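You operate a simulated robot arm through the tools that you are given. There is no shell and no other tool. Be economical: measure what you need, move in short steps, check, and stop when the job is done.

Carry out the task below with a simulated robot arm. There is one attempt and no reset: what you move stays moved.

TASK
Stack the clay slab labelled "C21" from the top of the packing bench on top of the clay slab labelled "N07". Put the iron dish in the sink basin. Stack the number block that says "1" from the top of the packing bench on top of the number block marked "3". Take the foam plug from the packing mat and put it on the near half of the near table. Stack the iron ingot labelled "N65" from the top of the packing bench on top of the iron ingot marked "B63". Put the tag marked "D54" from the top of the packing bench on the long tile there and the tag that says "J71" on the black iron disc. Open the padded drawer, take the hexagon tile labelled "A61" from the near half of the near table and put it in the inside of the padded drawer and shut the drawer again. Put the white foam block from the far half of the near table on the yellow patched tile there. Stack the green colour pot from the top of the far table on top of the purple colour pot. Put the cream blotter pad from the top of the far table on the glazed tile there. Open the crate lid. The order is free.

It is judged by the outcome, as a careful person would: the job done as asked, and still so three seconds after it is handed in. It fails if anything else is knocked over, pushed out of place, dropped, spilled or broken. Lids that push on must go on centred and level and be pressed home; caps that screw on are set level and turned clockwise until they are tight.

THE ROBOT
A 7-joint arm with a fingered hand on a trunk, on a base that drives. Base frame: it is fixed to the floor where the robot stands at the start and does not move with it; the origin is under the middle of the robot, x ahead of it, y to its left, z up. Lengths are in cm, angles in degrees, forces in N, time in s.
Its first joint turns from -166.0 to 166.0 degrees. Places, roughly: blotter pad [-650, 275, 100]; clay slab [75, -25, 100]; colour pot [-575, 250, 100]; crate lid [80, 230, 80]; foam block [-300, 275, 100]; foam plug (4x4x4 cm) [50, 80, 90]; glazed tile (12x12x1 cm) [-620, 270, 100]; hexagon tile [-225, 275, 100]; inside of the padded drawer [-300, -170, 80]; iron disc (9x9x3 cm) [70, 80, 90]; iron dish (8x8x4 cm) [70, 10, 90]; iron ingot [75, 75, 100]; long tile (6x12x2 cm) [70, 150, 90]; near half of the near table [-220, 250, 100]; number block [75, 50, 100]; padded drawer [-300, -170, 70]; patched tile (8x8x2 cm) [-300, 270, 100]; sink basin [-130, -170, 70]; tag [75, 125, 100]. Payload 4 kg.
The TCP is the grasp point between the finger pads, 3 cm short of the fingertips. In the tool frame z runs along the fingers and y along their closing line. The gripper opens to 10.4 cm. The gripper's body begins 3.5 cm behind the TCP. The gripper is a hand of 4 fingers: y runs from the thumb to the fingers, the wrist lies at [-1.5, -11.3, -19] in the tool frame, and closing takes about 1.5 s.
Orientation is that of the tool frame in the base frame, as a unit quaternion [w, x, y, z]. With the fingers straight down and the wrist toward the robot, the tool's x, y and z point along [0, 1, 0], [1, 0, 0] and [0, 0, -1] of the base frame.

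THE INTERFACE
- The arm moves only by the tool move_arm. Its argument "targets" is a list of rows, each a list of 2 entries, a list of its own where there are three numbers: the shift along the tool's x, y, z in cm, then the turn, a rotation vector about the tool's x, y, z in degrees. In form: [[[tx, ty, tz], [rx, ry, rz]], ...]. A call has 1 to 10 rows; each row shifts and turns the commanded pose from where the row before left it, along the tool's axes as they then stand. "fingers" is the gripper command, from -1 (shut) to 1 (fully open), values between in proportion, set as the call begins (left out, the last holds). Rows are played at 5 a second. More than 5 cm and 8.6 degrees between two rows, or a gripper value outside its range, and nothing of the call is played. Where a pose cannot be reached the arm comes as near as it can. A force on the tool above 40 N (or 10 N above the force at the start of the call, whichever is more), or a blocked arm, ends the call early, and 0.2 s more pass. Each finger travels about 15.3 cm/s and halts on what it meets, pressing with about 21 N; the grip force reading is that of the motor and also rises with nothing between the fingers. The clock runs only during rows and for 0.2 s after the last one: add rows that do not move to give the fingers time. It gives the time, the measured TCP pose, the force on the tool (base axes), the opening and the grip force at its end, in the units of the frame above (readings bear some noise), with the torque about the TCP (base axes, N m) and any sound that the robot's microphone picked up.
- Cameras (640 x 400 px; columns grow to the right, rows downward): "scene" is now at [32.53, 23.52, 126.51]; the picture's right is [0.37, -0.93, 0.00], its down [-0.18, -0.07, -0.98] and it looks along [0.91, 0.37, -0.19] (base axes); focal length 214 px, centre (320, 200). "wrist" rides on the gripper at [6.1, -9.2, -13] in the tool frame; the picture's right is [-0.81, 0.28, -0.52], its down [-0.53, -0.71, 0.46] and it looks along [-0.24, 0.64, 0.72] (tool axes); focal length 275 px, centre (320, 200). There is no depth. A picture from a camera that has moved, and an enlarged one, comes with that camera's place and axes in the base frame and with its lens.
- grab_frame(camera): a new picture of that camera. It takes no simulated time.
- base_move(legs): drives the robot by 1 to 6 legs, each [ahead, left, turn to the left] in cm, cm and degrees, along the robot's own axes; the way and the turn of a leg run together, so that a leg with both is an arc; at most 150 cm and 180 degrees a leg. The arm and the cameras ride along, it lands a little off, and it stops where it bumps. It gives what a move gives.
- move_fingers(index, middle, ring, thumb_bend, thumb_turn): sets how far each is bent, from 0 (flat) to 1 (curled in); at 0.3 the hand is open as for a grip, at 0.7 the pads meet at the TCP. One left out holds its place. A second passes; each finger stops where it meets its share of the squeeze, and holds until it gets a number again. A gripper value or a shape takes the hand back. It gives what a move gives, with no picture; readings hold the bend of each and the force on the fingers (four entries, about 0 where the hand has none), thumb and palm. thumb_turn goes from beside the hand (0) to across from the fingers (1), as for a grip.
- preshape(shape): the hand has 4 fingers and takes this shape, open, in about a second: jaw (thumb against the fingers, like two jaws); tri (thumb and two fingers); tip (a fingertip pinch); poke (one finger out to press); point (the index stretched); flat (the hand flat); cup (the hand cupped); fist (a fist). The gripper value then closes the fingers along that shape, each until it touches; the sizes above hold for jaw. It gives what a move gives, with no picture.
- aim_head(pan, tilt): turns the head with the scene camera to pan (to the left, within 143 degrees either way) and tilt (down, from -29 to 69), counted from straight ahead of the robot. It gives what a move gives.
- enlarge(camera, box): a new picture of the part [left, top, right, bottom] of that camera's present view, enlarged. It takes no simulated time.
- job_done(): hands the job in; it is judged then, once.

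Go step by step. Nothing tells you exact positions but the pictures and the camera data: compare them with the known pose of the tool, close in by small moves and look again before you grip or let go. The budget is 577 turns and 360 pictures, counting those below and the enlarged ones. Unless the task says otherwise, let go and move clear before handing in, and close with one line.

The tools are called after "Emit:" by a JSON object that holds its "op" and its "data". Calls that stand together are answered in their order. move_arm: Moves the arm, as the interface text tells. Its arguments: {"type":"object","properties":{"targets":{"type":"array","items":{"type":"array"}},"fingers":{"type":"number"}},"required":["targets"]} The other tools are called the same way: preshape (shape) gives the hand a shape; move_fingers (index, middle, ring, thumb_bend, thumb_turn) moves the fingers one by one; base_move (legs) drives the base; aim_head (pan, tilt) turns the head that bears the scene camera; grab_frame (camera) takes a picture; enlarge (camera, box) takes an enlarged picture of a part of a camera's view; job_done () hands the job in.

At the start:

```text
time: 0.0
ee_pos: [32.06, 37.74, 121.77]
orientation: [0.0, 0.707, 0.707, 0.0]
ft_force: [-0.7, 0.0, 0.3]
torque: [0.04, -0.03, -0.01]
finger_gap: 10.36
grip_force: 0.0
shape: jaw
bend: [0.3, 0.3, 0.3, 0.3, 0.98]
finger forces: [0.0, 0.1, 0.0, 0.1, 0.1, 0.1]
robot x, y, heading: [-0.51, 0.05, -0.1]
head pan, tilt: [22.0, 11.2]
```

scene: 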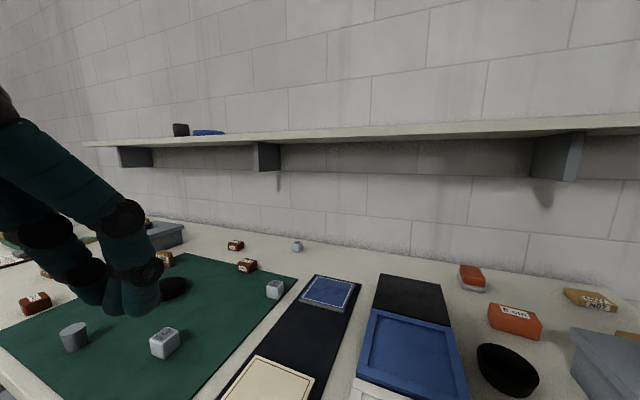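
wrist: 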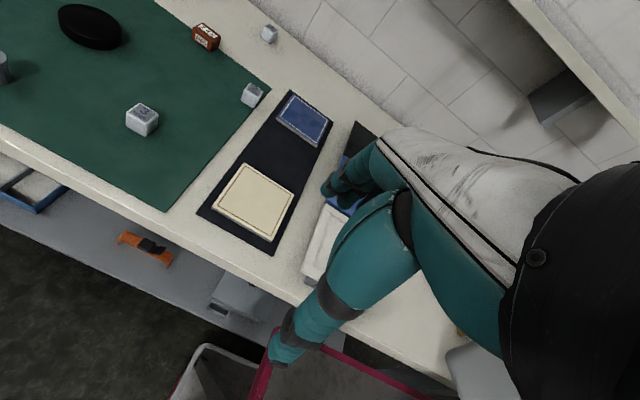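

I see a packing bench ahead with a green mat, blocks, slabs and ingots. First I look around with the head to map the bench.

Emit:
{"op": "aim_head", "data": {"pan": -30, "tilt": 35}}

Emit:
{"op": "grab_frame", "data": {"camera": "scene"}}

Emit:
{"op": "aim_head", "data": {"pan": 20, "tilt": 40}}

Emit:
{"op": "grab_frame", "data": {"camera": "scene"}}

Emit:
{"op": "aim_head", "data": {"pan": 65, "tilt": 25}}

Emit:
{"op": "grab_frame", "data": {"camera": "scene"}}

```text
time: 1.2
ee_pos: [32.06, 37.74, 121.8]
orientation: [0.0, 0.707, 0.707, 0.0]
ft_force: [-0.2, -0.6, -0.3]
torque: [0.01, 0.02, -0.01]
finger_gap: 10.33
grip_force: 0.1
shape: jaw
bend: [0.3, 0.3, 0.3, 0.3, 0.98]
finger forces: [0.0, 0.1, 0.0, 0.0, 0.1, 0.1]
robot x, y, heading: [-0.1, -0.28, -0.1]
head pan, tilt: [-30.0, 35.0]
```

```text
357 pictures are left
camera scene: at [31.52, 15.63, 122.7], right [-0.5, -0.87, 0.0], down [-0.5, 0.29, -0.82], along [0.71, -0.41, -0.57], focal length 214 px, centre (320, 200)
```

scene: 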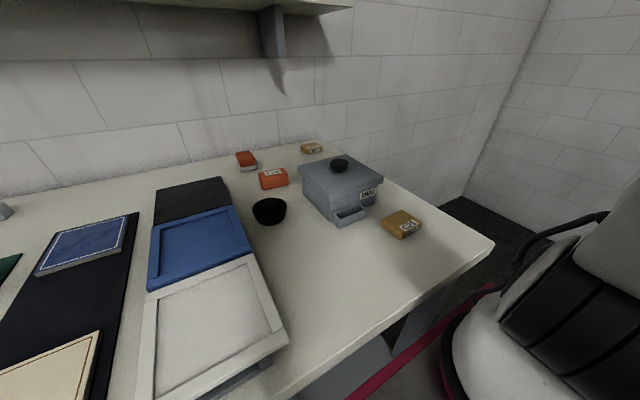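

```text
time: 2.4
ee_pos: [32.02, 37.77, 121.77]
orientation: [0.001, 0.707, 0.707, 0.0]
ft_force: [0.2, 0.1, 0.8]
torque: [0.0, -0.03, 0.0]
finger_gap: 10.35
grip_force: 0.0
shape: jaw
bend: [0.3, 0.3, 0.3, 0.3, 0.98]
finger forces: [0.0, 0.0, 0.1, 0.0, 0.1, 0.0]
robot x, y, heading: [-0.37, 0.01, 0.1]
head pan, tilt: [20.0, 40.0]
```

```text
356 pictures are left
camera scene: at [31.88, 22.93, 121.94], right [0.34, -0.94, 0.0], down [-0.6, -0.22, -0.77], along [0.72, 0.26, -0.64], focal length 214 px, centre (320, 200)
```

scene: 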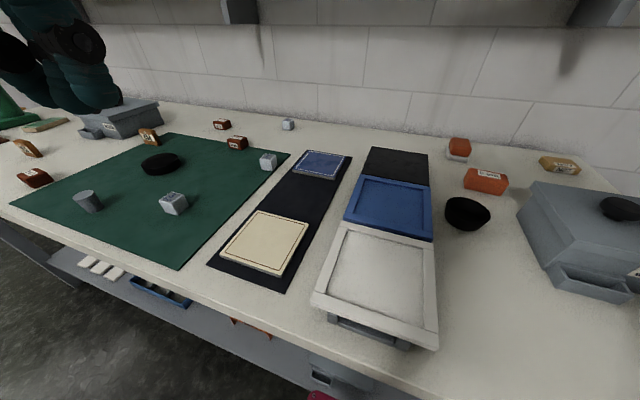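

```text
time: 3.5
ee_pos: [31.94, 37.8, 121.66]
orientation: [0.0, 0.708, 0.707, 0.0]
ft_force: [-0.5, 0.0, 0.3]
torque: [-0.01, -0.01, -0.06]
finger_gap: 10.35
grip_force: 0.2
shape: jaw
bend: [0.3, 0.3, 0.3, 0.3, 0.98]
finger forces: [0.0, 0.0, 0.0, 0.0, 0.0, 0.0]
robot x, y, heading: [-0.07, -0.22, 0.1]
head pan, tilt: [65.0, 25.0]
```

```text
355 pictures are left
camera scene: at [27.79, 28.38, 124.27], right [0.91, -0.42, 0.0], down [-0.18, -0.38, -0.91], along [0.38, 0.82, -0.42], focal length 214 px, centre (320, 200)
```

scene: 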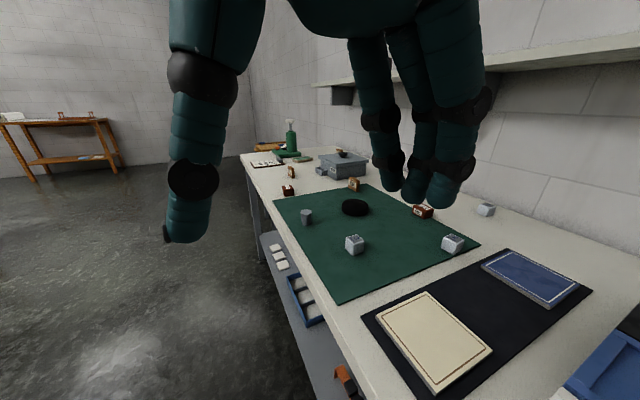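

I identify the labels by enlarging.

Emit:
{"op": "enlarge", "data": {"camera": "scene", "box": [230, 110, 390, 210]}}

Emit:
{"op": "aim_head", "data": {"pan": 25, "tilt": 35}}

Emit:
{"op": "enlarge", "data": {"camera": "scene", "box": [0, 60, 360, 285]}}

Emit:
{"op": "aim_head", "data": {"pan": -25, "tilt": 35}}

Emit:
{"op": "enlarge", "data": {"camera": "scene", "box": [200, 120, 440, 270]}}

```text
4.00 times, centred on (310, 160) of scene
camera zoom: at [27.79, 28.38, 124.27], right [0.91, -0.42, 0.0], down [-0.18, -0.38, -0.91], along [0.38, 0.82, -0.42], focal length 858 px, centre (360, 360)
```

zoom: 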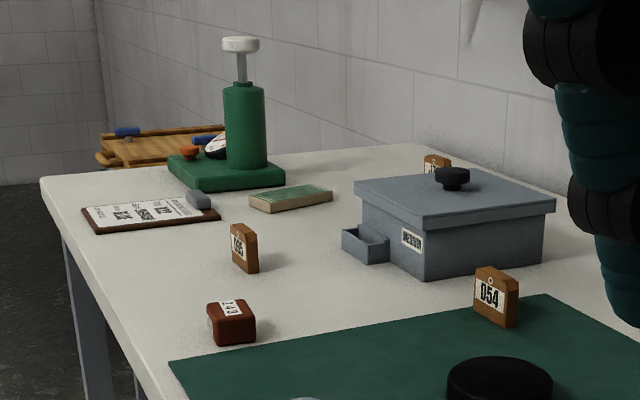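

```text
time: 4.6
ee_pos: [32.03, 37.78, 121.83]
orientation: [0.0, 0.708, 0.706, -0.001]
ft_force: [-0.5, -0.6, 0.1]
torque: [0.02, -0.01, -0.03]
finger_gap: 10.34
grip_force: 0.1
shape: jaw
bend: [0.3, 0.3, 0.3, 0.3, 0.98]
finger forces: [0.0, 0.1, 0.0, 0.0, 0.1, 0.0]
robot x, y, heading: [-0.25, 0.28, -0.1]
head pan, tilt: [25.0, 35.0]
```

```text
1.78 times, centred on (180, 172) of scene
camera zoom: at [31.87, 23.76, 122.7], right [0.42, -0.91, 0.0], down [-0.52, -0.24, -0.82], along [0.74, 0.35, -0.57], focal length 381 px, centre (569, 249)
```

zoom: 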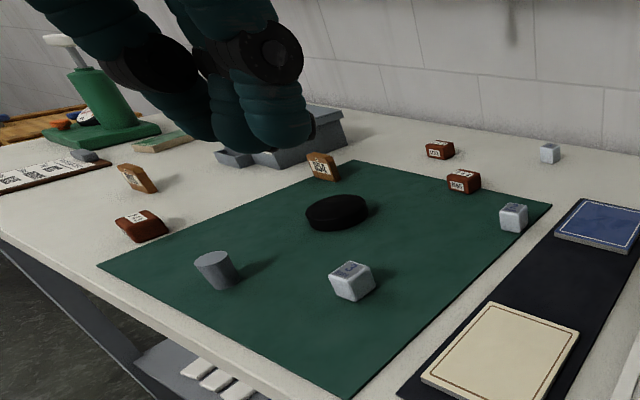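

```text
time: 5.8
ee_pos: [32.1, 37.85, 121.67]
orientation: [0.0, 0.707, 0.708, 0.0]
ft_force: [-0.5, -0.5, -0.7]
torque: [-0.01, -0.02, 0.02]
finger_gap: 10.35
grip_force: 0.0
shape: jaw
bend: [0.3, 0.3, 0.3, 0.3, 0.98]
finger forces: [0.0, 0.1, 0.0, 0.0, 0.0, 0.1]
robot x, y, heading: [-0.06, -0.21, -0.0]
head pan, tilt: [-25.0, 35.0]
```

```text
2.67 times, centred on (320, 195) of scene
camera zoom: at [31.87, 16.32, 122.69], right [-0.42, -0.91, 0.0], down [-0.52, 0.24, -0.82], along [0.74, -0.35, -0.57], focal length 572 px, centre (320, 213)
```

zoom: 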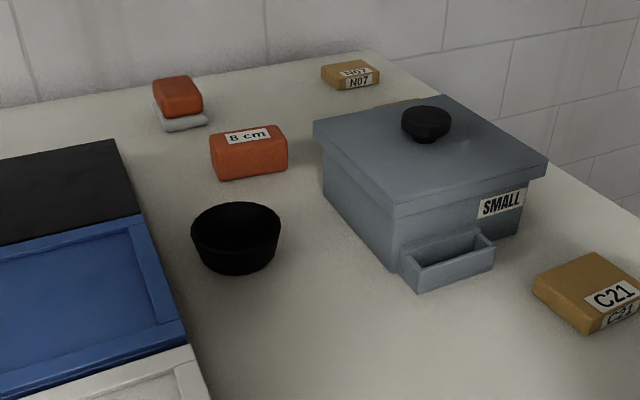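

The bench top is at about z=90; C21 is near (53,-17) and N07 near (99,-20), with a lidded box between. I move the hand over toward C21 and look with the wrist camera.

Emit:
{"op": "move_arm", "data": {"targets": [[[-4.8, 1, 0], [0, 0, 0]], [[-4.8, 1, 0], [0, 0, 0]], [[-4.8, 1, 0], [0, 0, 0]], [[-4.8, 1, 0], [0, 0, 0]], [[-4.8, 1, 0], [0, 0, 0]], [[-4.8, 1, 0], [0, 0, 0]], [[-4.8, 1, 0], [0, 0, 0]], [[-4.8, 1, 0], [0, 0, 0]], [[-4.8, 1, 0], [0, 0, 0]], [[-4.8, 1, 0], [0, 0, 0]]], "fingers": 1}}

Emit:
{"op": "grab_frame", "data": {"camera": "wrist"}}

Emit:
{"op": "grab_frame", "data": {"camera": "scene"}}

Emit:
{"op": "aim_head", "data": {"pan": 35, "tilt": 35}}

Emit:
{"op": "enlarge", "data": {"camera": "scene", "box": [120, 90, 440, 290]}}

```text
time: 6.5
ee_pos: [34.12, 27.21, 122.23]
orientation: [-0.004, 0.705, 0.709, 0.004]
ft_force: [-2.5, 2.4, 7.8]
torque: [-0.37, 0.06, -0.15]
finger_gap: 10.37
grip_force: 0.2
shape: jaw
bend: [0.3, 0.3, 0.3, 0.3, 0.98]
finger forces: [0.1, 0.0, 0.1, 0.0, 0.1, 0.0]
robot x, y, heading: [-0.22, -0.37, 0.0]
head pan, tilt: [-25.0, 35.0]
stopped in row 3: the force on the tool passed its limit at 55 N (the readings are from after the stop); the commanded pose is now the measured one
```

```text
351 pictures are left
camera wrist: at [24.96, 33.13, 135.43], right [0.28, -0.82, 0.51], down [-0.71, -0.53, -0.46], along [0.65, -0.23, -0.73], focal length 275 px, centre (320, 200)
```

wrist: 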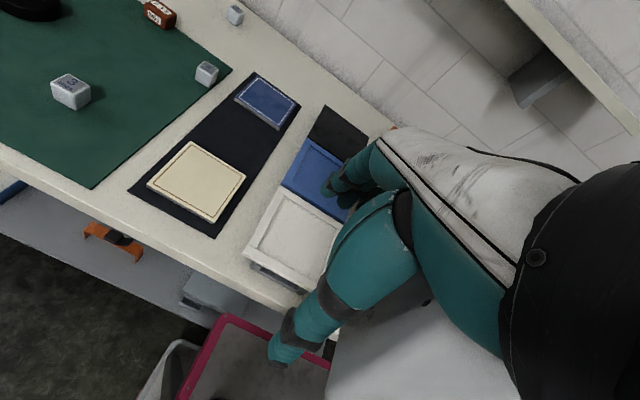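

```text
350 pictures are left
camera scene: at [31.84, 16.28, 122.63], right [-0.43, -0.91, 0.0], down [-0.52, 0.25, -0.81], along [0.74, -0.35, -0.58], focal length 214 px, centre (320, 200)
```

scene: 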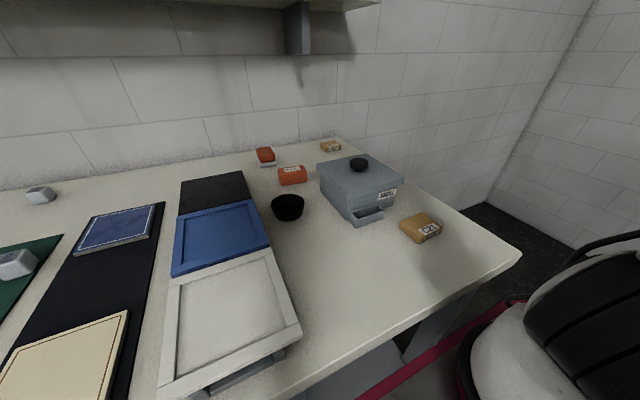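

```text
time: 7.8
ee_pos: [34.13, 27.41, 122.21]
orientation: [-0.007, 0.703, 0.711, 0.005]
ft_force: [-38.3, 80.1, -7.1]
torque: [-4.75, -2.47, -2.76]
finger_gap: 10.42
grip_force: 0.1
shape: jaw
bend: [0.3, 0.3, 0.3, 0.29, 0.86]
finger forces: [0.0, 0.1, 0.0, 0.0, 0.0, 0.0]
robot x, y, heading: [0.03, -0.48, 0.1]
head pan, tilt: [35.0, 35.0]
```

```text
2.00 times, centred on (280, 190) of scene
camera zoom: at [32.68, 19.99, 122.63], right [0.0, -1.0, 0.0], down [-0.58, 0.0, -0.82], along [0.82, 0.0, -0.58], focal length 429 px, centre (400, 220)
```

zoom: 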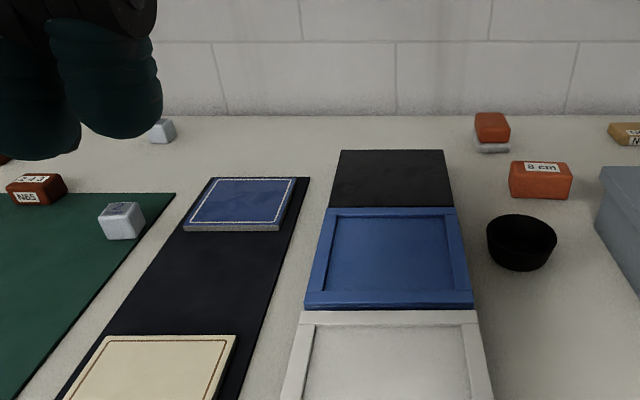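

The hand bumped the head, which stands at about (24,20,122) beside the arm. I back off and look at the arm's own layout.

Emit:
{"op": "move_arm", "data": {"targets": [[[4.8, 0, 0], [0, 0, 0]], [[4.8, 0, 0], [0, 0, 0]], [[0, 4, 0], [0, 0, 0]], [[0, 0, 0], [0, 0, 0]]]}}

Emit:
{"op": "aim_head", "data": {"pan": 120, "tilt": 0}}

Emit:
{"op": "grab_frame", "data": {"camera": "scene"}}

Emit:
{"op": "aim_head", "data": {"pan": 70, "tilt": -20}}

Emit:
{"op": "grab_frame", "data": {"camera": "scene"}}

Emit:
{"op": "aim_head", "data": {"pan": -120, "tilt": 10}}

Emit:
{"op": "grab_frame", "data": {"camera": "scene"}}

Emit:
{"op": "aim_head", "data": {"pan": -70, "tilt": 50}}

Emit:
{"op": "grab_frame", "data": {"camera": "scene"}}

```text
time: 8.8
ee_pos: [38.21, 36.66, 122.16]
orientation: [-0.003, 0.705, 0.709, 0.004]
ft_force: [-0.4, -0.3, 0.5]
torque: [-0.02, -0.01, 0.01]
finger_gap: 10.39
grip_force: 0.1
shape: jaw
bend: [0.3, 0.3, 0.3, 0.3, 0.97]
finger forces: [0.1, 0.1, 0.0, 0.0, 0.0, 0.0]
robot x, y, heading: [0.32, -0.08, -0.0]
head pan, tilt: [35.0, 35.0]
```

```text
time: 10.3
ee_pos: [38.08, 36.76, 122.07]
orientation: [-0.004, 0.706, 0.709, 0.003]
ft_force: [0.0, -0.2, 0.1]
torque: [0.03, 0.0, 0.0]
finger_gap: 10.38
grip_force: 0.1
shape: jaw
bend: [0.3, 0.3, 0.3, 0.3, 0.97]
finger forces: [0.0, 0.0, 0.0, 0.0, 0.0, 0.0]
robot x, y, heading: [0.2, -0.1, -0.1]
head pan, tilt: [120.0, 0.0]
```

```text
348 pictures are left
camera scene: at [19.4, 27.83, 128.31], right [0.87, 0.5, 0.0], down [0.0, 0.0, -1.0], along [-0.5, 0.87, 0.0], focal length 214 px, centre (320, 200)
```

scene: 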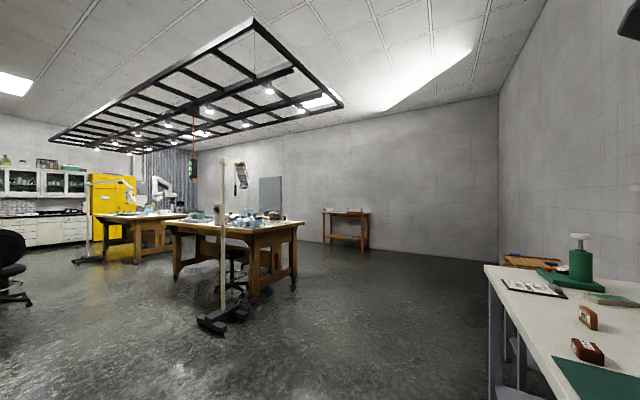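

```text
time: 11.5
ee_pos: [38.22, 36.74, 122.21]
orientation: [-0.003, 0.705, 0.709, 0.004]
ft_force: [0.4, 0.1, 0.5]
torque: [0.0, -0.01, -0.01]
finger_gap: 10.38
grip_force: 0.1
shape: jaw
bend: [0.3, 0.3, 0.3, 0.3, 0.97]
finger forces: [0.0, 0.1, 0.0, 0.0, 0.0, 0.0]
robot x, y, heading: [0.31, -0.42, 0.1]
head pan, tilt: [70.0, -20.0]
```

```text
347 pictures are left
camera scene: at [26.49, 27.18, 131.23], right [0.94, -0.34, 0.0], down [0.12, 0.32, -0.94], along [0.32, 0.88, 0.34], focal length 214 px, centre (320, 200)
```

scene: 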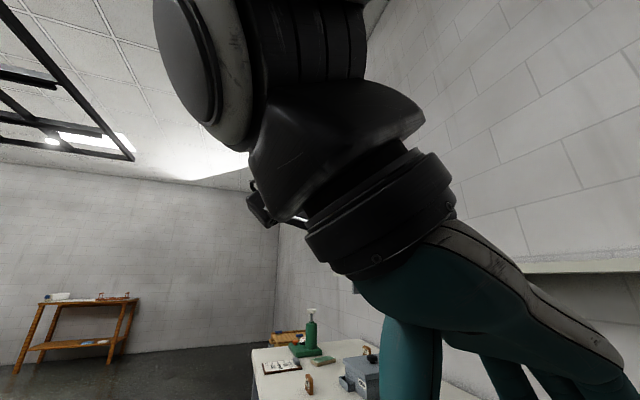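

```text
time: 14.3
ee_pos: [38.23, 36.68, 122.13]
orientation: [-0.004, 0.705, 0.709, 0.004]
ft_force: [-0.5, -0.2, 0.1]
torque: [-0.01, -0.01, 0.02]
finger_gap: 10.42
grip_force: 0.1
shape: jaw
bend: [0.3, 0.3, 0.3, 0.3, 0.97]
finger forces: [0.1, 0.0, 0.0, 0.0, 0.0, 0.0]
robot x, y, heading: [-0.07, -0.03, 0.1]
head pan, tilt: [-120.0, 10.0]
```

```text
346 pictures are left
camera scene: at [19.25, 11.98, 126.71], right [-0.87, 0.5, 0.0], down [0.09, 0.15, -0.98], along [-0.49, -0.85, -0.17], focal length 214 px, centre (320, 200)
```

scene: 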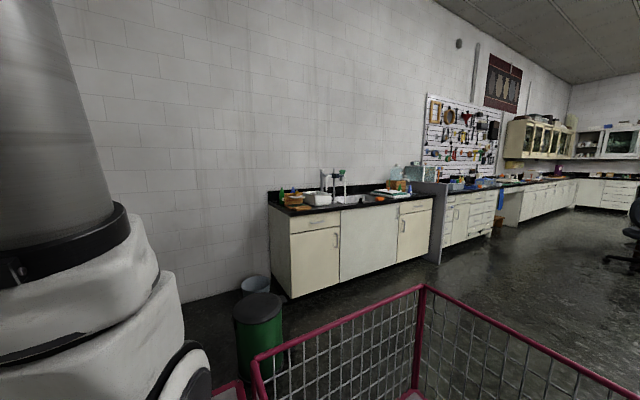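

```text
time: 15.5
ee_pos: [38.14, 36.74, 122.1]
orientation: [-0.003, 0.705, 0.709, 0.004]
ft_force: [0.2, -0.2, 0.3]
torque: [0.0, -0.01, -0.02]
finger_gap: 10.38
grip_force: 0.1
shape: jaw
bend: [0.3, 0.3, 0.3, 0.3, 0.97]
finger forces: [0.0, 0.1, 0.0, 0.0, 0.0, 0.0]
robot x, y, heading: [-0.0, -0.19, 0.2]
head pan, tilt: [-70.0, 50.0]
```

```text
345 pictures are left
camera scene: at [26.52, 12.79, 120.53], right [-0.94, -0.34, 0.0], down [-0.26, 0.72, -0.64], along [0.22, -0.6, -0.77], focal length 214 px, centre (320, 200)
```

scene: 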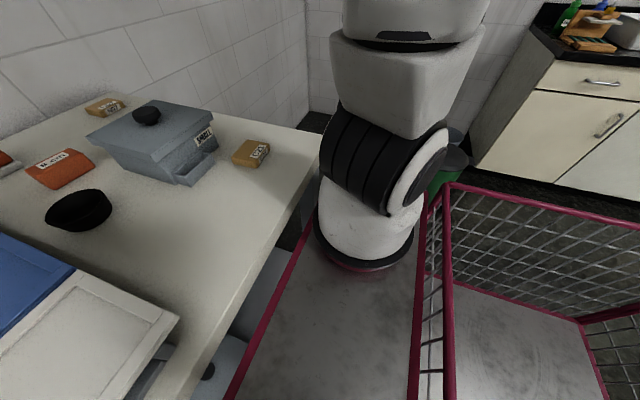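

The arm column stands right of the head, so I pass the hand in front of the head at x≈58, then go to C21.

Emit:
{"op": "aim_head", "data": {"pan": -25, "tilt": 35}}

Emit:
{"op": "move_arm", "data": {"targets": [[[0, 5, 0], [0, 0, 0]], [[0, 5, 0], [0, 0, 0]], [[0, 5, 0], [0, 0, 0]], [[0, 5, 0], [0, 0, 0]], [[-5, 0, 0], [0, 0, 0]], [[-5, 0, 0], [0, 0, 0]], [[-5, 0, 0], [0, 0, 0]]]}}

Emit:
{"op": "grab_frame", "data": {"camera": "scene"}}

```text
time: 16.6
ee_pos: [38.28, 36.72, 122.21]
orientation: [-0.003, 0.705, 0.709, 0.003]
ft_force: [0.0, 0.0, 0.0]
torque: [0.01, -0.03, -0.01]
finger_gap: 10.37
grip_force: 0.0
shape: jaw
bend: [0.3, 0.3, 0.3, 0.3, 0.97]
finger forces: [0.0, 0.1, 0.1, 0.1, 0.0, 0.0]
robot x, y, heading: [0.31, -0.33, -0.3]
head pan, tilt: [-25.0, 35.0]
```

```text
time: 18.2
ee_pos: [58.45, 21.72, 122.35]
orientation: [-0.003, 0.705, 0.709, 0.003]
ft_force: [0.5, 0.7, -0.1]
torque: [-0.04, -0.01, 0.01]
finger_gap: 10.38
grip_force: 0.0
shape: jaw
bend: [0.3, 0.3, 0.3, 0.3, 0.97]
finger forces: [0.0, 0.0, 0.0, 0.1, 0.0, 0.0]
robot x, y, heading: [-0.19, 0.17, 0.1]
head pan, tilt: [-25.0, 35.0]
```

```text
344 pictures are left
camera scene: at [31.89, 16.36, 122.69], right [-0.42, -0.91, 0.0], down [-0.52, 0.24, -0.82], along [0.74, -0.35, -0.57], focal length 214 px, centre (320, 200)
```

scene: 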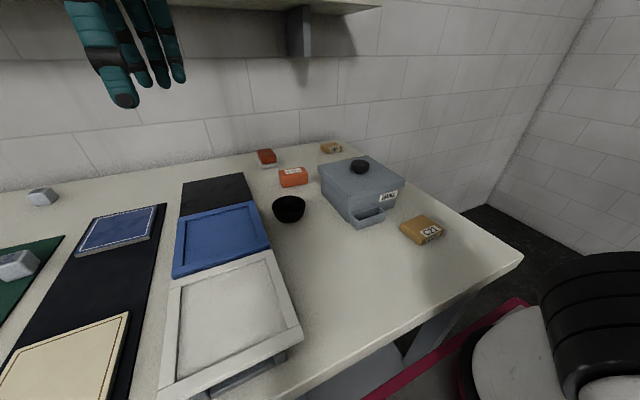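

Emit:
{"op": "move_arm", "data": {"targets": [[[-4.8, 0, 0], [0, 0, 0]], [[-4.8, 0, 0], [0, 0, 0]], [[-4.8, 0, 0], [0, 0, 0]], [[-4.8, 0, 0], [0, 0, 0]], [[-4.8, 0, 0], [0, 0, 0]], [[-4.8, 0, 0], [0, 0, 0]], [[-4.7, -2, 0], [0, 0, 0]], [[-4.7, -2, 0], [0, 0, 0]], [[0, -2, 4], [0, 0, 0]]]}}

Emit:
{"op": "grab_frame", "data": {"camera": "wrist"}}

Emit:
{"op": "grab_frame", "data": {"camera": "scene"}}

```text
refused: row 7 steps farther than a row can; nothing moved
```

```text
343 pictures are left
camera wrist: at [49.23, 27.63, 135.37], right [0.28, -0.81, 0.51], down [-0.71, -0.53, -0.46], along [0.65, -0.23, -0.73], focal length 275 px, centre (320, 200)
```

wrist: 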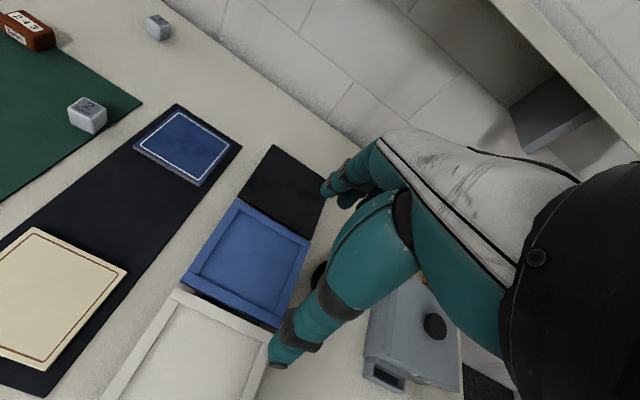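

```text
342 pictures are left
camera scene: at [31.89, 16.36, 122.69], right [-0.42, -0.91, 0.0], down [-0.52, 0.24, -0.82], along [0.74, -0.35, -0.57], focal length 214 px, centre (320, 200)
```

scene: 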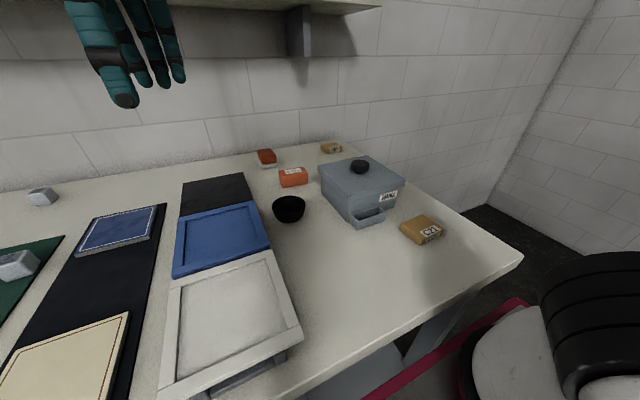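

Emit:
{"op": "move_arm", "data": {"targets": [[[-4.8, 0, 0], [0, 0, 0]], [[-4.8, 0, 0], [0, 0, 0]], [[-4.8, 0, 0], [0, 0, 0]], [[-4.8, 0, 0], [0, 0, 0]], [[-4.8, 0, 0], [0, 0, 0]], [[-4.8, 0, 0], [0, 0, 0]], [[-4.5, -2, 0], [0, 0, 0]], [[-4.5, -2, 0], [0, 0, 0]], [[0, -2, 4], [0, 0, 0]]]}}

Emit:
{"op": "grab_frame", "data": {"camera": "wrist"}}

Emit:
{"op": "grab_frame", "data": {"camera": "scene"}}

```text
time: 20.2
ee_pos: [52.24, -15.77, 117.82]
orientation: [-0.004, 0.705, 0.709, 0.003]
ft_force: [-1.0, 0.0, -0.5]
torque: [-0.04, 0.02, 0.03]
finger_gap: 10.39
grip_force: 0.2
shape: jaw
bend: [0.3, 0.3, 0.3, 0.3, 0.97]
finger forces: [0.1, 0.1, 0.0, 0.0, 0.0, 0.0]
robot x, y, heading: [0.15, -0.0, 0.2]
head pan, tilt: [-25.0, 35.0]
```

```text
341 pictures are left
camera wrist: at [43.04, -9.86, 130.99], right [0.28, -0.81, 0.51], down [-0.71, -0.53, -0.46], along [0.65, -0.23, -0.73], focal length 275 px, centre (320, 200)
```

wrist: 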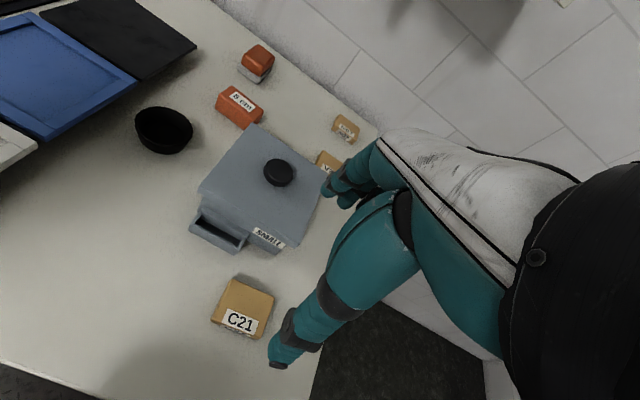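

```text
340 pictures are left
camera scene: at [31.88, 16.3, 122.69], right [-0.42, -0.91, 0.0], down [-0.52, 0.24, -0.82], along [0.74, -0.35, -0.57], focal length 214 px, centre (320, 200)
```

scene: 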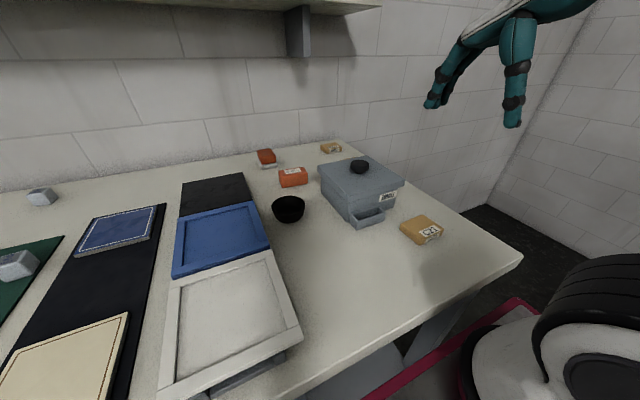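

C21 is at about (54,-18), roughly 6x6 cm, top z≈92. I go down over it with the hand partly closed and check.

Emit:
{"op": "move_arm", "data": {"targets": [[[-2.2, 1.8, 3], [0, 0, 0]], [[0, 0, 5], [0, 0, 0]], [[0, 0, 5], [0, 0, 0]], [[0, 0, 4], [0, 0, 0]], [[0, 0, 0], [0, 0, 0]]], "fingers": 0.6}}

Emit:
{"op": "grab_frame", "data": {"camera": "wrist"}}

Emit:
{"op": "enlarge", "data": {"camera": "scene", "box": [300, 120, 540, 270]}}

```text
time: 21.4
ee_pos: [58.3, -19.96, 105.5]
orientation: [-0.005, 0.706, 0.709, 0.004]
ft_force: [-0.1, -0.8, 0.0]
torque: [-0.02, -0.02, 0.03]
finger_gap: 8.33
grip_force: 0.1
shape: jaw
bend: [0.27, 0.34, 0.32, 0.49, 0.99]
finger forces: [0.0, 0.1, 0.0, 0.1, 0.0, 0.0]
out of reach, approached as far as the arm can: row 3, 4
robot x, y, heading: [-0.25, -0.01, 0.0]
head pan, tilt: [-25.0, 35.0]
```

```text
339 pictures are left
camera wrist: at [49.09, -14.01, 118.69], right [0.28, -0.81, 0.51], down [-0.71, -0.53, -0.46], along [0.65, -0.23, -0.73], focal length 275 px, centre (320, 200)
```

wrist: 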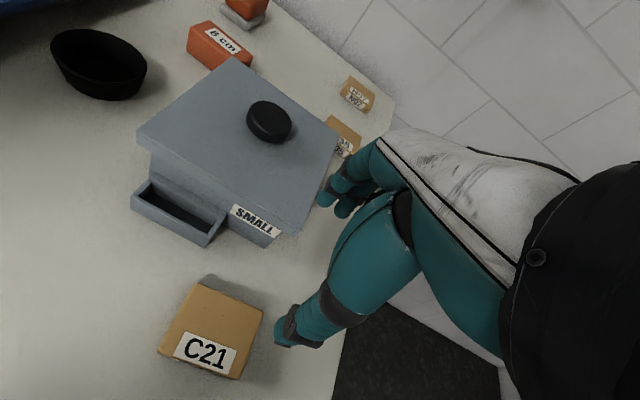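

```text
2.67 times, centred on (420, 195) of scene
camera zoom: at [31.87, 16.3, 122.7], right [-0.42, -0.91, 0.0], down [-0.52, 0.24, -0.82], along [0.74, -0.35, -0.57], focal length 572 px, centre (53, 213)
```

zoom: 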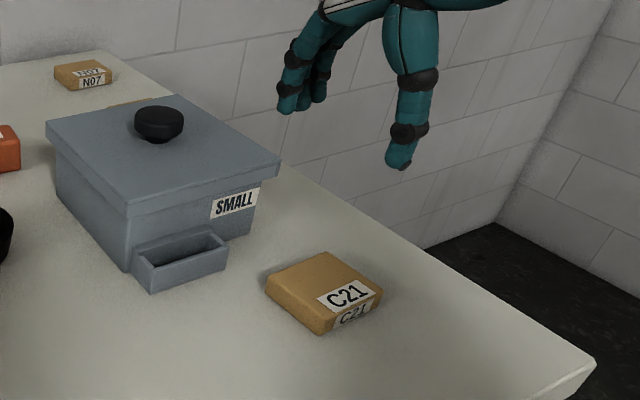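

The arm is too folded here; C21 is too close to the arm axis. I back the base away 20 cm and look again.

Emit:
{"op": "base_move", "data": {"legs": [[-20, 0, 0]]}}

Emit:
{"op": "move_arm", "data": {"targets": [[[0, 4, -2], [0, 0, 0]], [[0, 4, 0], [0, 0, 0]], [[0, 0, 0], [0, 0, 0]]]}}

Emit:
{"op": "grab_frame", "data": {"camera": "wrist"}}

Emit:
{"op": "grab_frame", "data": {"camera": "scene"}}

```text
time: 23.0
ee_pos: [39.03, -20.18, 105.48]
orientation: [-0.005, 0.707, 0.707, 0.004]
ft_force: [0.4, 0.6, 0.2]
torque: [-0.01, 0.03, 0.0]
finger_gap: 8.33
grip_force: 0.1
shape: jaw
bend: [0.27, 0.34, 0.32, 0.49, 0.99]
finger forces: [0.0, 0.0, 0.1, 0.0, 0.1, 0.1]
robot x, y, heading: [-19.26, -0.08, -0.3]
head pan, tilt: [-25.0, 35.0]
```

```text
time: 23.8
ee_pos: [46.64, -20.41, 107.48]
orientation: [-0.004, 0.708, 0.706, 0.004]
ft_force: [0.3, -0.1, -0.2]
torque: [-0.02, 0.02, 0.01]
finger_gap: 8.35
grip_force: 0.0
shape: jaw
bend: [0.27, 0.34, 0.32, 0.49, 0.99]
finger forces: [0.0, 0.1, 0.0, 0.0, 0.0, 0.0]
robot x, y, heading: [-18.92, -0.09, -0.3]
head pan, tilt: [-25.0, 35.0]
```

```text
337 pictures are left
camera wrist: at [37.52, -14.44, 120.61], right [0.28, -0.82, 0.51], down [-0.71, -0.53, -0.46], along [0.64, -0.24, -0.73], focal length 275 px, centre (320, 200)
```

wrist: 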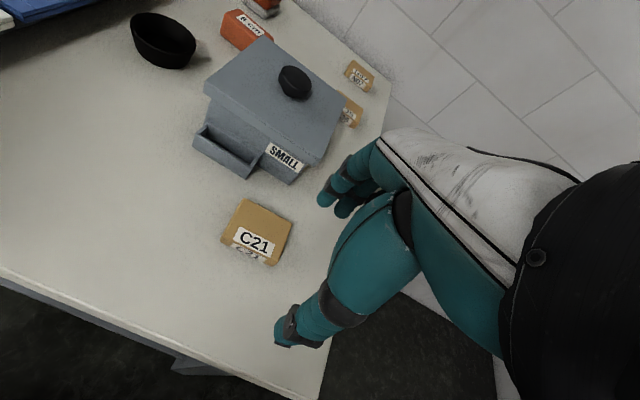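

```text
336 pictures are left
camera scene: at [12.75, 16.15, 122.7], right [-0.43, -0.9, 0.0], down [-0.52, 0.25, -0.82], along [0.74, -0.35, -0.57], focal length 214 px, centre (320, 200)
```

scene: 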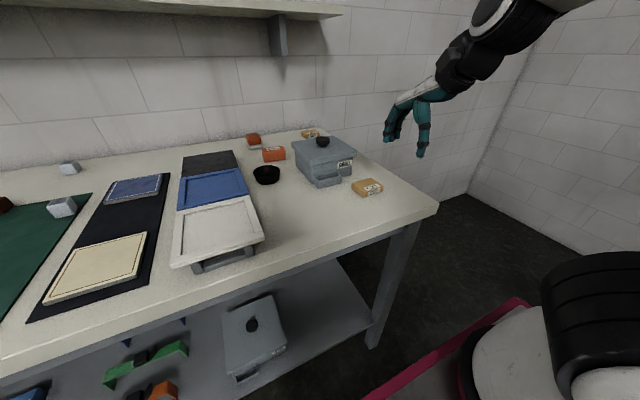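

Emit:
{"op": "move_arm", "data": {"targets": [[[2.3, 3.6, 0], [0, 0, 0]], [[0, 3.5, 4], [0, 0, 0]], [[0, 0, 4], [0, 0, 0]], [[0, 0, 0], [0, 0, 0]]]}}

Emit:
{"op": "enlarge", "data": {"camera": "scene", "box": [280, 100, 440, 200]}}

Emit:
{"op": "grab_frame", "data": {"camera": "wrist"}}

```text
refused: row 2 steps farther than a row can; nothing moved
```

```text
4.00 times, centred on (360, 150) of scene
camera zoom: at [12.75, 16.15, 122.7], right [-0.43, -0.9, 0.0], down [-0.52, 0.25, -0.82], along [0.74, -0.35, -0.57], focal length 858 px, centre (160, 400)
```

zoom: 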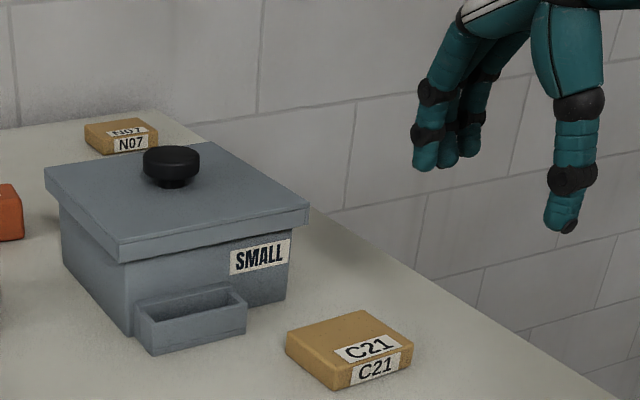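

```text
334 pictures are left
camera wrist: at [37.52, -14.44, 120.61], right [0.28, -0.82, 0.51], down [-0.71, -0.53, -0.46], along [0.64, -0.24, -0.73], focal length 275 px, centre (320, 200)
```

wrist: 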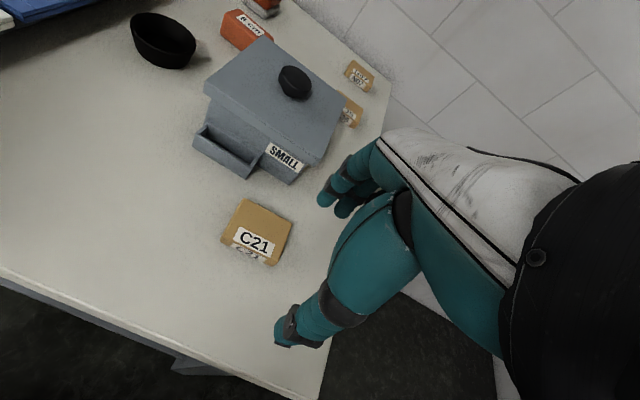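

Emit:
{"op": "move_arm", "data": {"targets": [[[2.3, 3.6, 0], [0, 0, 0]], [[0, 3.5, 3], [0, 0, 0]], [[0, 0, 4.5], [0, 0, 0]], [[0, 0, 0], [0, 0, 0]]]}}

Emit:
{"op": "enlarge", "data": {"camera": "scene", "box": [280, 100, 440, 200]}}

Emit:
{"op": "grab_frame", "data": {"camera": "wrist"}}

```text
time: 24.8
ee_pos: [53.82, -17.54, 100.14]
orientation: [-0.004, 0.707, 0.707, 0.003]
ft_force: [0.1, 0.4, 0.1]
torque: [0.01, 0.03, 0.0]
finger_gap: 8.32
grip_force: 0.1
shape: jaw
bend: [0.27, 0.34, 0.32, 0.49, 0.99]
finger forces: [0.1, 0.1, 0.0, 0.1, 0.0, 0.0]
robot x, y, heading: [-19.27, -0.01, -0.2]
head pan, tilt: [-25.0, 35.0]
```

```text
4.00 times, centred on (360, 150) of scene
camera zoom: at [12.75, 16.15, 122.69], right [-0.43, -0.9, 0.0], down [-0.52, 0.25, -0.82], along [0.74, -0.35, -0.57], focal length 858 px, centre (160, 400)
```

zoom: 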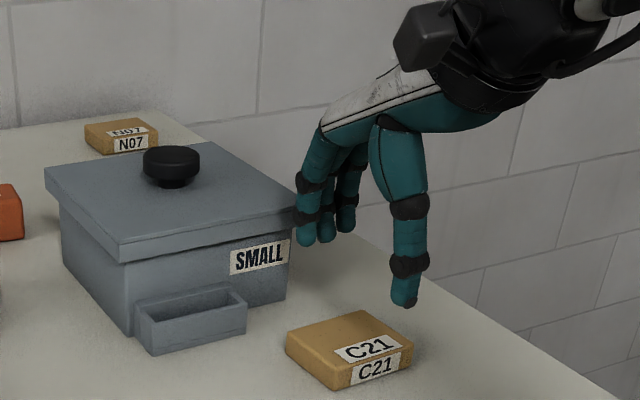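

```text
332 pictures are left
camera wrist: at [44.76, -11.62, 113.27], right [0.28, -0.82, 0.51], down [-0.71, -0.53, -0.46], along [0.64, -0.24, -0.73], focal length 275 px, centre (320, 200)
```

wrist: 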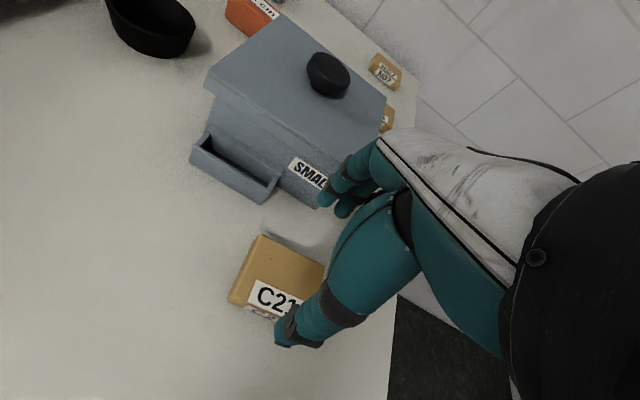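

The hand is well placed and clear of the box; I lower to the slab.

Emit:
{"op": "move_arm", "data": {"targets": [[[-0.5, 0, 3], [0, 0, 0]], [[0, 0, 2], [0, 0, 0]], [[0, 0, 1.5], [0, 0, 0]], [[0, 0, 0], [0, 0, 0]]]}}

Emit:
{"op": "enlarge", "data": {"camera": "scene", "box": [280, 100, 440, 200]}}

Emit:
{"op": "grab_frame", "data": {"camera": "wrist"}}

```text
time: 25.8
ee_pos: [54.0, -18.18, 93.57]
orientation: [-0.004, 0.707, 0.708, 0.004]
ft_force: [-0.6, 0.1, 0.4]
torque: [-0.02, 0.02, -0.02]
finger_gap: 8.34
grip_force: 0.0
shape: jaw
bend: [0.27, 0.34, 0.32, 0.49, 0.99]
finger forces: [0.1, 0.0, 0.1, 0.0, 0.0, 0.0]
robot x, y, heading: [-18.99, 0.1, -0.3]
head pan, tilt: [-25.0, 35.0]
```

```text
4.00 times, centred on (360, 150) of scene
camera zoom: at [12.76, 16.15, 122.69], right [-0.43, -0.9, 0.0], down [-0.52, 0.25, -0.82], along [0.74, -0.35, -0.57], focal length 858 px, centre (160, 400)
```

zoom: 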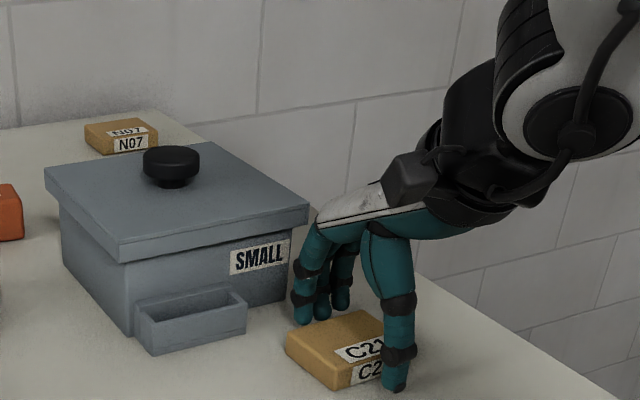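

```text
330 pictures are left
camera wrist: at [44.88, -12.21, 106.75], right [0.28, -0.82, 0.51], down [-0.71, -0.53, -0.46], along [0.64, -0.24, -0.73], focal length 275 px, centre (320, 200)
```

wrist: 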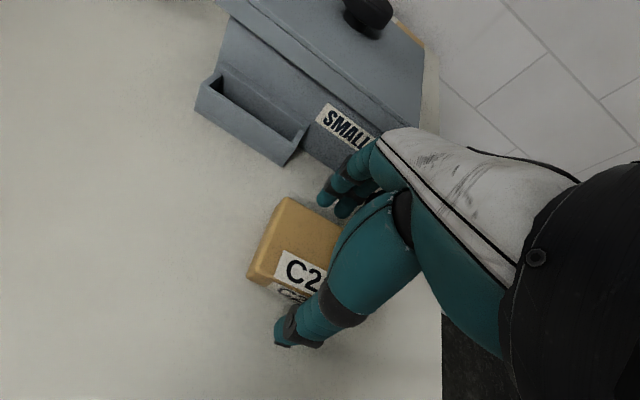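

Emit:
{"op": "move_arm", "data": {"targets": [[[0, 0, 0.6], [0, 0, 0]], [[0, 0, 0], [0, 0, 0]]]}}

Emit:
{"op": "move_arm", "data": {"targets": [[[0, 0, 0], [0, 0, 0]], [[0, 0, 0], [0, 0, 0]], [[0, 0, 0], [0, 0, 0]], [[0, 0, 0], [0, 0, 0]], [[0, 0, 0], [0, 0, 0]], [[0, 0, 0], [0, 0, 0]]], "fingers": -1}}

Emit:
{"op": "enlarge", "data": {"camera": "scene", "box": [280, 100, 440, 200]}}

```text
time: 26.4
ee_pos: [54.03, -18.26, 92.9]
orientation: [-0.004, 0.707, 0.707, 0.005]
ft_force: [-0.4, -0.1, 8.7]
torque: [-0.11, -0.45, 0.02]
finger_gap: 8.32
grip_force: 0.0
shape: jaw
bend: [0.27, 0.33, 0.32, 0.49, 0.99]
finger forces: [0.0, 9.1, 0.1, 0.1, 0.1, 0.0]
robot x, y, heading: [-19.05, 0.08, -0.3]
head pan, tilt: [-25.0, 35.0]
```

```text
time: 27.8
ee_pos: [53.95, -18.23, 93.08]
orientation: [-0.004, 0.707, 0.707, 0.005]
ft_force: [3.4, -0.3, 27.3]
torque: [0.08, -0.27, 0.03]
finger_gap: 5.4
grip_force: 21.4
shape: jaw
bend: [0.74, 0.42, 0.39, 0.72, 1.0]
finger forces: [20.4, 9.4, 2.9, 0.0, 27.6, 0.0]
robot x, y, heading: [-19.16, -0.03, -0.5]
head pan, tilt: [-25.0, 35.0]
```

```text
4.00 times, centred on (360, 150) of scene
camera zoom: at [12.69, 16.17, 122.71], right [-0.43, -0.9, 0.0], down [-0.52, 0.25, -0.82], along [0.74, -0.35, -0.57], focal length 858 px, centre (160, 400)
```

zoom: 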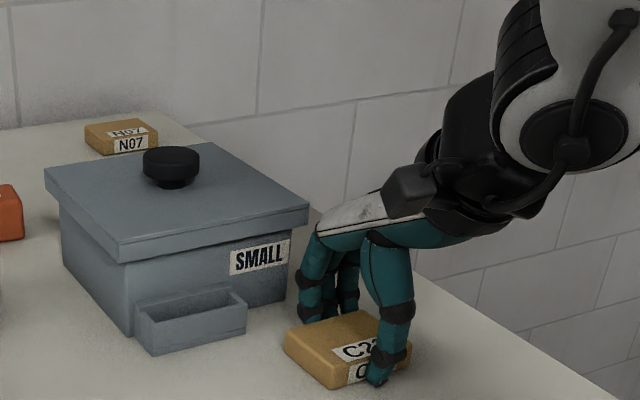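

Emit:
{"op": "move_arm", "data": {"targets": [[[0, 0, -1], [0, 0, 0]], [[0, 0, -2], [0, 0, 0]], [[0, 0, 0], [0, 0, 0]]]}}

Emit:
{"op": "enlarge", "data": {"camera": "scene", "box": [280, 100, 440, 200]}}

Emit:
{"op": "grab_frame", "data": {"camera": "wrist"}}

```text
time: 28.6
ee_pos: [53.96, -18.43, 95.88]
orientation: [-0.004, 0.707, 0.707, 0.002]
ft_force: [-0.7, -0.7, -1.4]
torque: [-0.02, 0.02, -0.01]
finger_gap: 5.33
grip_force: 21.0
shape: jaw
bend: [0.74, 0.42, 0.39, 0.71, 1.0]
finger forces: [11.8, 5.2, 2.6, 0.0, 19.6, 0.0]
robot x, y, heading: [-18.99, -0.07, -0.4]
head pan, tilt: [-25.0, 35.0]
```

```text
4.00 times, centred on (360, 150) of scene
camera zoom: at [12.76, 16.15, 122.69], right [-0.43, -0.9, 0.0], down [-0.52, 0.25, -0.82], along [0.74, -0.35, -0.57], focal length 858 px, centre (160, 400)
```

zoom: 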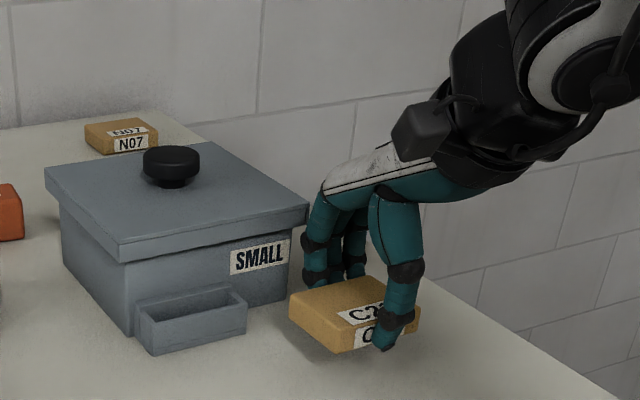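

```text
327 pictures are left
camera wrist: at [44.79, -12.32, 109.07], right [0.28, -0.82, 0.51], down [-0.71, -0.53, -0.46], along [0.64, -0.24, -0.73], focal length 275 px, centre (320, 200)
```

wrist: 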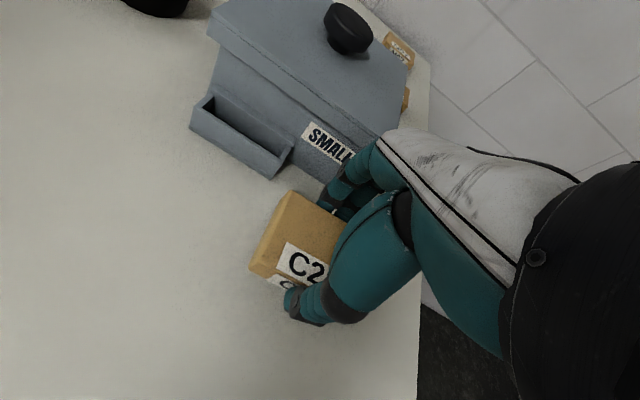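

C21 is held level. I lift it, drive 15 cm ahead and carry it over the box toward N07.

Emit:
{"op": "move_arm", "data": {"targets": [[[0, 0, -4.5], [0, 0, 0]], [[0, 0, -4.5], [0, 0, 0]], [[0, 0, -4.5], [0, 0, 0]], [[0, 0, -4.5], [0, 0, 0]], [[0, 0, 0], [0, 0, 0]]]}}

Emit:
{"op": "base_move", "data": {"legs": [[15, 0, 0]]}}

Emit:
{"op": "move_arm", "data": {"targets": [[[0, 4.5, 0], [0, 0, 0]], [[0, 4.5, 0], [0, 0, 0]], [[0, 4.5, 0], [0, 0, 0]], [[0, 0, 0], [0, 0, 0]]]}}

Emit:
{"op": "grab_frame", "data": {"camera": "wrist"}}

Emit:
{"op": "grab_frame", "data": {"camera": "scene"}}

```text
time: 29.8
ee_pos: [53.56, -18.85, 113.84]
orientation: [-0.005, 0.707, 0.707, 0.005]
ft_force: [0.0, -0.2, -0.9]
torque: [0.01, -0.06, 0.01]
finger_gap: 5.33
grip_force: 20.9
shape: jaw
bend: [0.74, 0.42, 0.39, 0.71, 1.0]
finger forces: [11.7, 5.2, 2.6, 0.0, 19.4, 0.1]
robot x, y, heading: [-19.38, 0.14, -0.3]
head pan, tilt: [-25.0, 35.0]
```

```text
time: 31.2
ee_pos: [68.88, -19.13, 113.9]
orientation: [-0.005, 0.709, 0.706, 0.003]
ft_force: [-0.1, 0.0, -0.9]
torque: [0.0, -0.01, -0.03]
finger_gap: 5.32
grip_force: 20.7
shape: jaw
bend: [0.74, 0.42, 0.39, 0.71, 1.0]
finger forces: [11.7, 5.1, 2.6, 0.1, 19.4, 0.1]
robot x, y, heading: [-3.64, -0.31, -0.7]
head pan, tilt: [-25.0, 35.0]
```

```text
time: 32.2
ee_pos: [82.33, -19.38, 113.66]
orientation: [-0.004, 0.709, 0.706, 0.003]
ft_force: [-1.0, -0.3, -1.7]
torque: [-0.02, 0.01, 0.01]
finger_gap: 5.31
grip_force: 21.1
shape: jaw
bend: [0.74, 0.42, 0.39, 0.71, 1.0]
finger forces: [11.9, 5.1, 2.7, 0.1, 19.6, 0.0]
robot x, y, heading: [-3.5, -0.16, -0.6]
head pan, tilt: [-25.0, 35.0]
```

```text
326 pictures are left
camera wrist: at [73.08, -13.37, 126.83], right [0.27, -0.82, 0.51], down [-0.72, -0.52, -0.46], along [0.64, -0.24, -0.73], focal length 275 px, centre (320, 200)
```

wrist: 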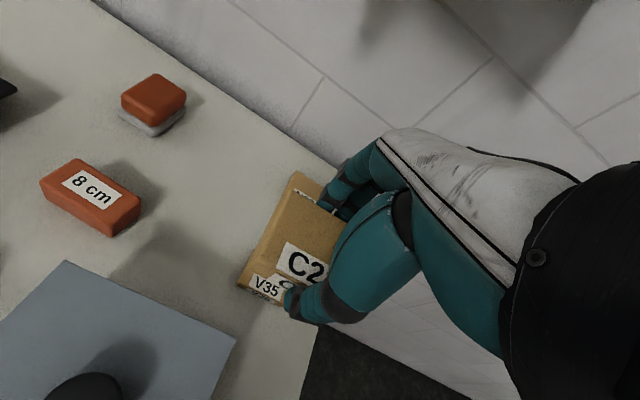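

```text
325 pictures are left
camera scene: at [28.19, 15.92, 122.69], right [-0.43, -0.9, 0.0], down [-0.52, 0.25, -0.82], along [0.74, -0.35, -0.57], focal length 214 px, centre (320, 200)
```

scene: 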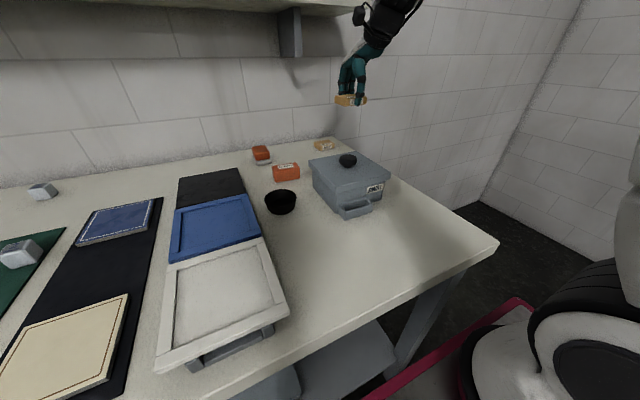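

Emit:
{"op": "enlarge", "data": {"camera": "scene", "box": [270, 80, 430, 180]}}

```text
4.00 times, centred on (350, 130) of scene
camera zoom: at [28.19, 15.92, 122.69], right [-0.43, -0.9, 0.0], down [-0.52, 0.25, -0.82], along [0.74, -0.35, -0.57], focal length 858 px, centre (200, 480)
```

zoom: 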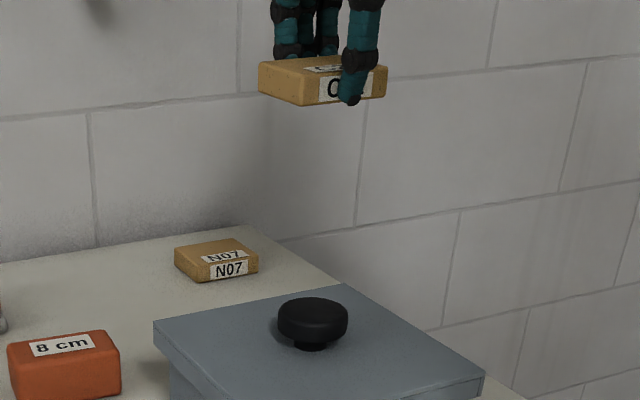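

I shift the hand to the right side so that the wrist camera sees N07 freely.

Emit:
{"op": "move_arm", "data": {"targets": [[[-4, 2.5, 0], [0, 0, 0]], [[-4, 2.5, 0], [0, 0, 0]], [[-4, 2.5, 0], [0, 0, 0]], [[-3, 2.5, 0], [0, 0, 0]], [[0, 0, 0], [0, 0, 0]]]}}

Emit:
{"op": "grab_frame", "data": {"camera": "wrist"}}

```text
time: 33.4
ee_pos: [92.54, -34.32, 113.51]
orientation: [-0.005, 0.708, 0.706, 0.004]
ft_force: [0.0, 0.1, -1.6]
torque: [0.02, -0.03, 0.01]
finger_gap: 5.3
grip_force: 21.0
shape: jaw
bend: [0.74, 0.42, 0.39, 0.71, 1.0]
finger forces: [11.7, 4.9, 2.5, 0.0, 19.2, 0.0]
robot x, y, heading: [-3.8, -0.1, -0.5]
head pan, tilt: [-25.0, 35.0]
```

```text
323 pictures are left
camera wrist: at [83.43, -28.32, 126.69], right [0.27, -0.82, 0.51], down [-0.72, -0.52, -0.46], along [0.64, -0.24, -0.73], focal length 275 px, centre (320, 200)
```

wrist: 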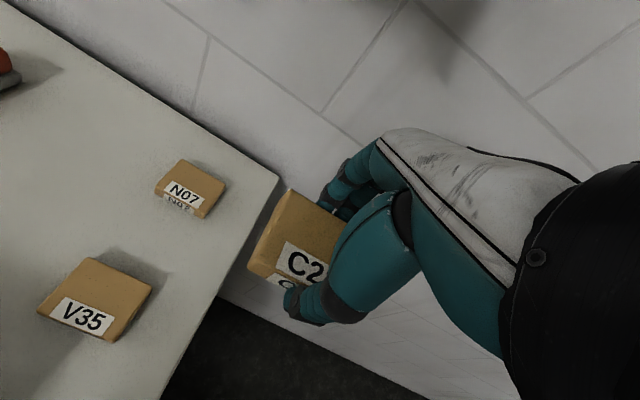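

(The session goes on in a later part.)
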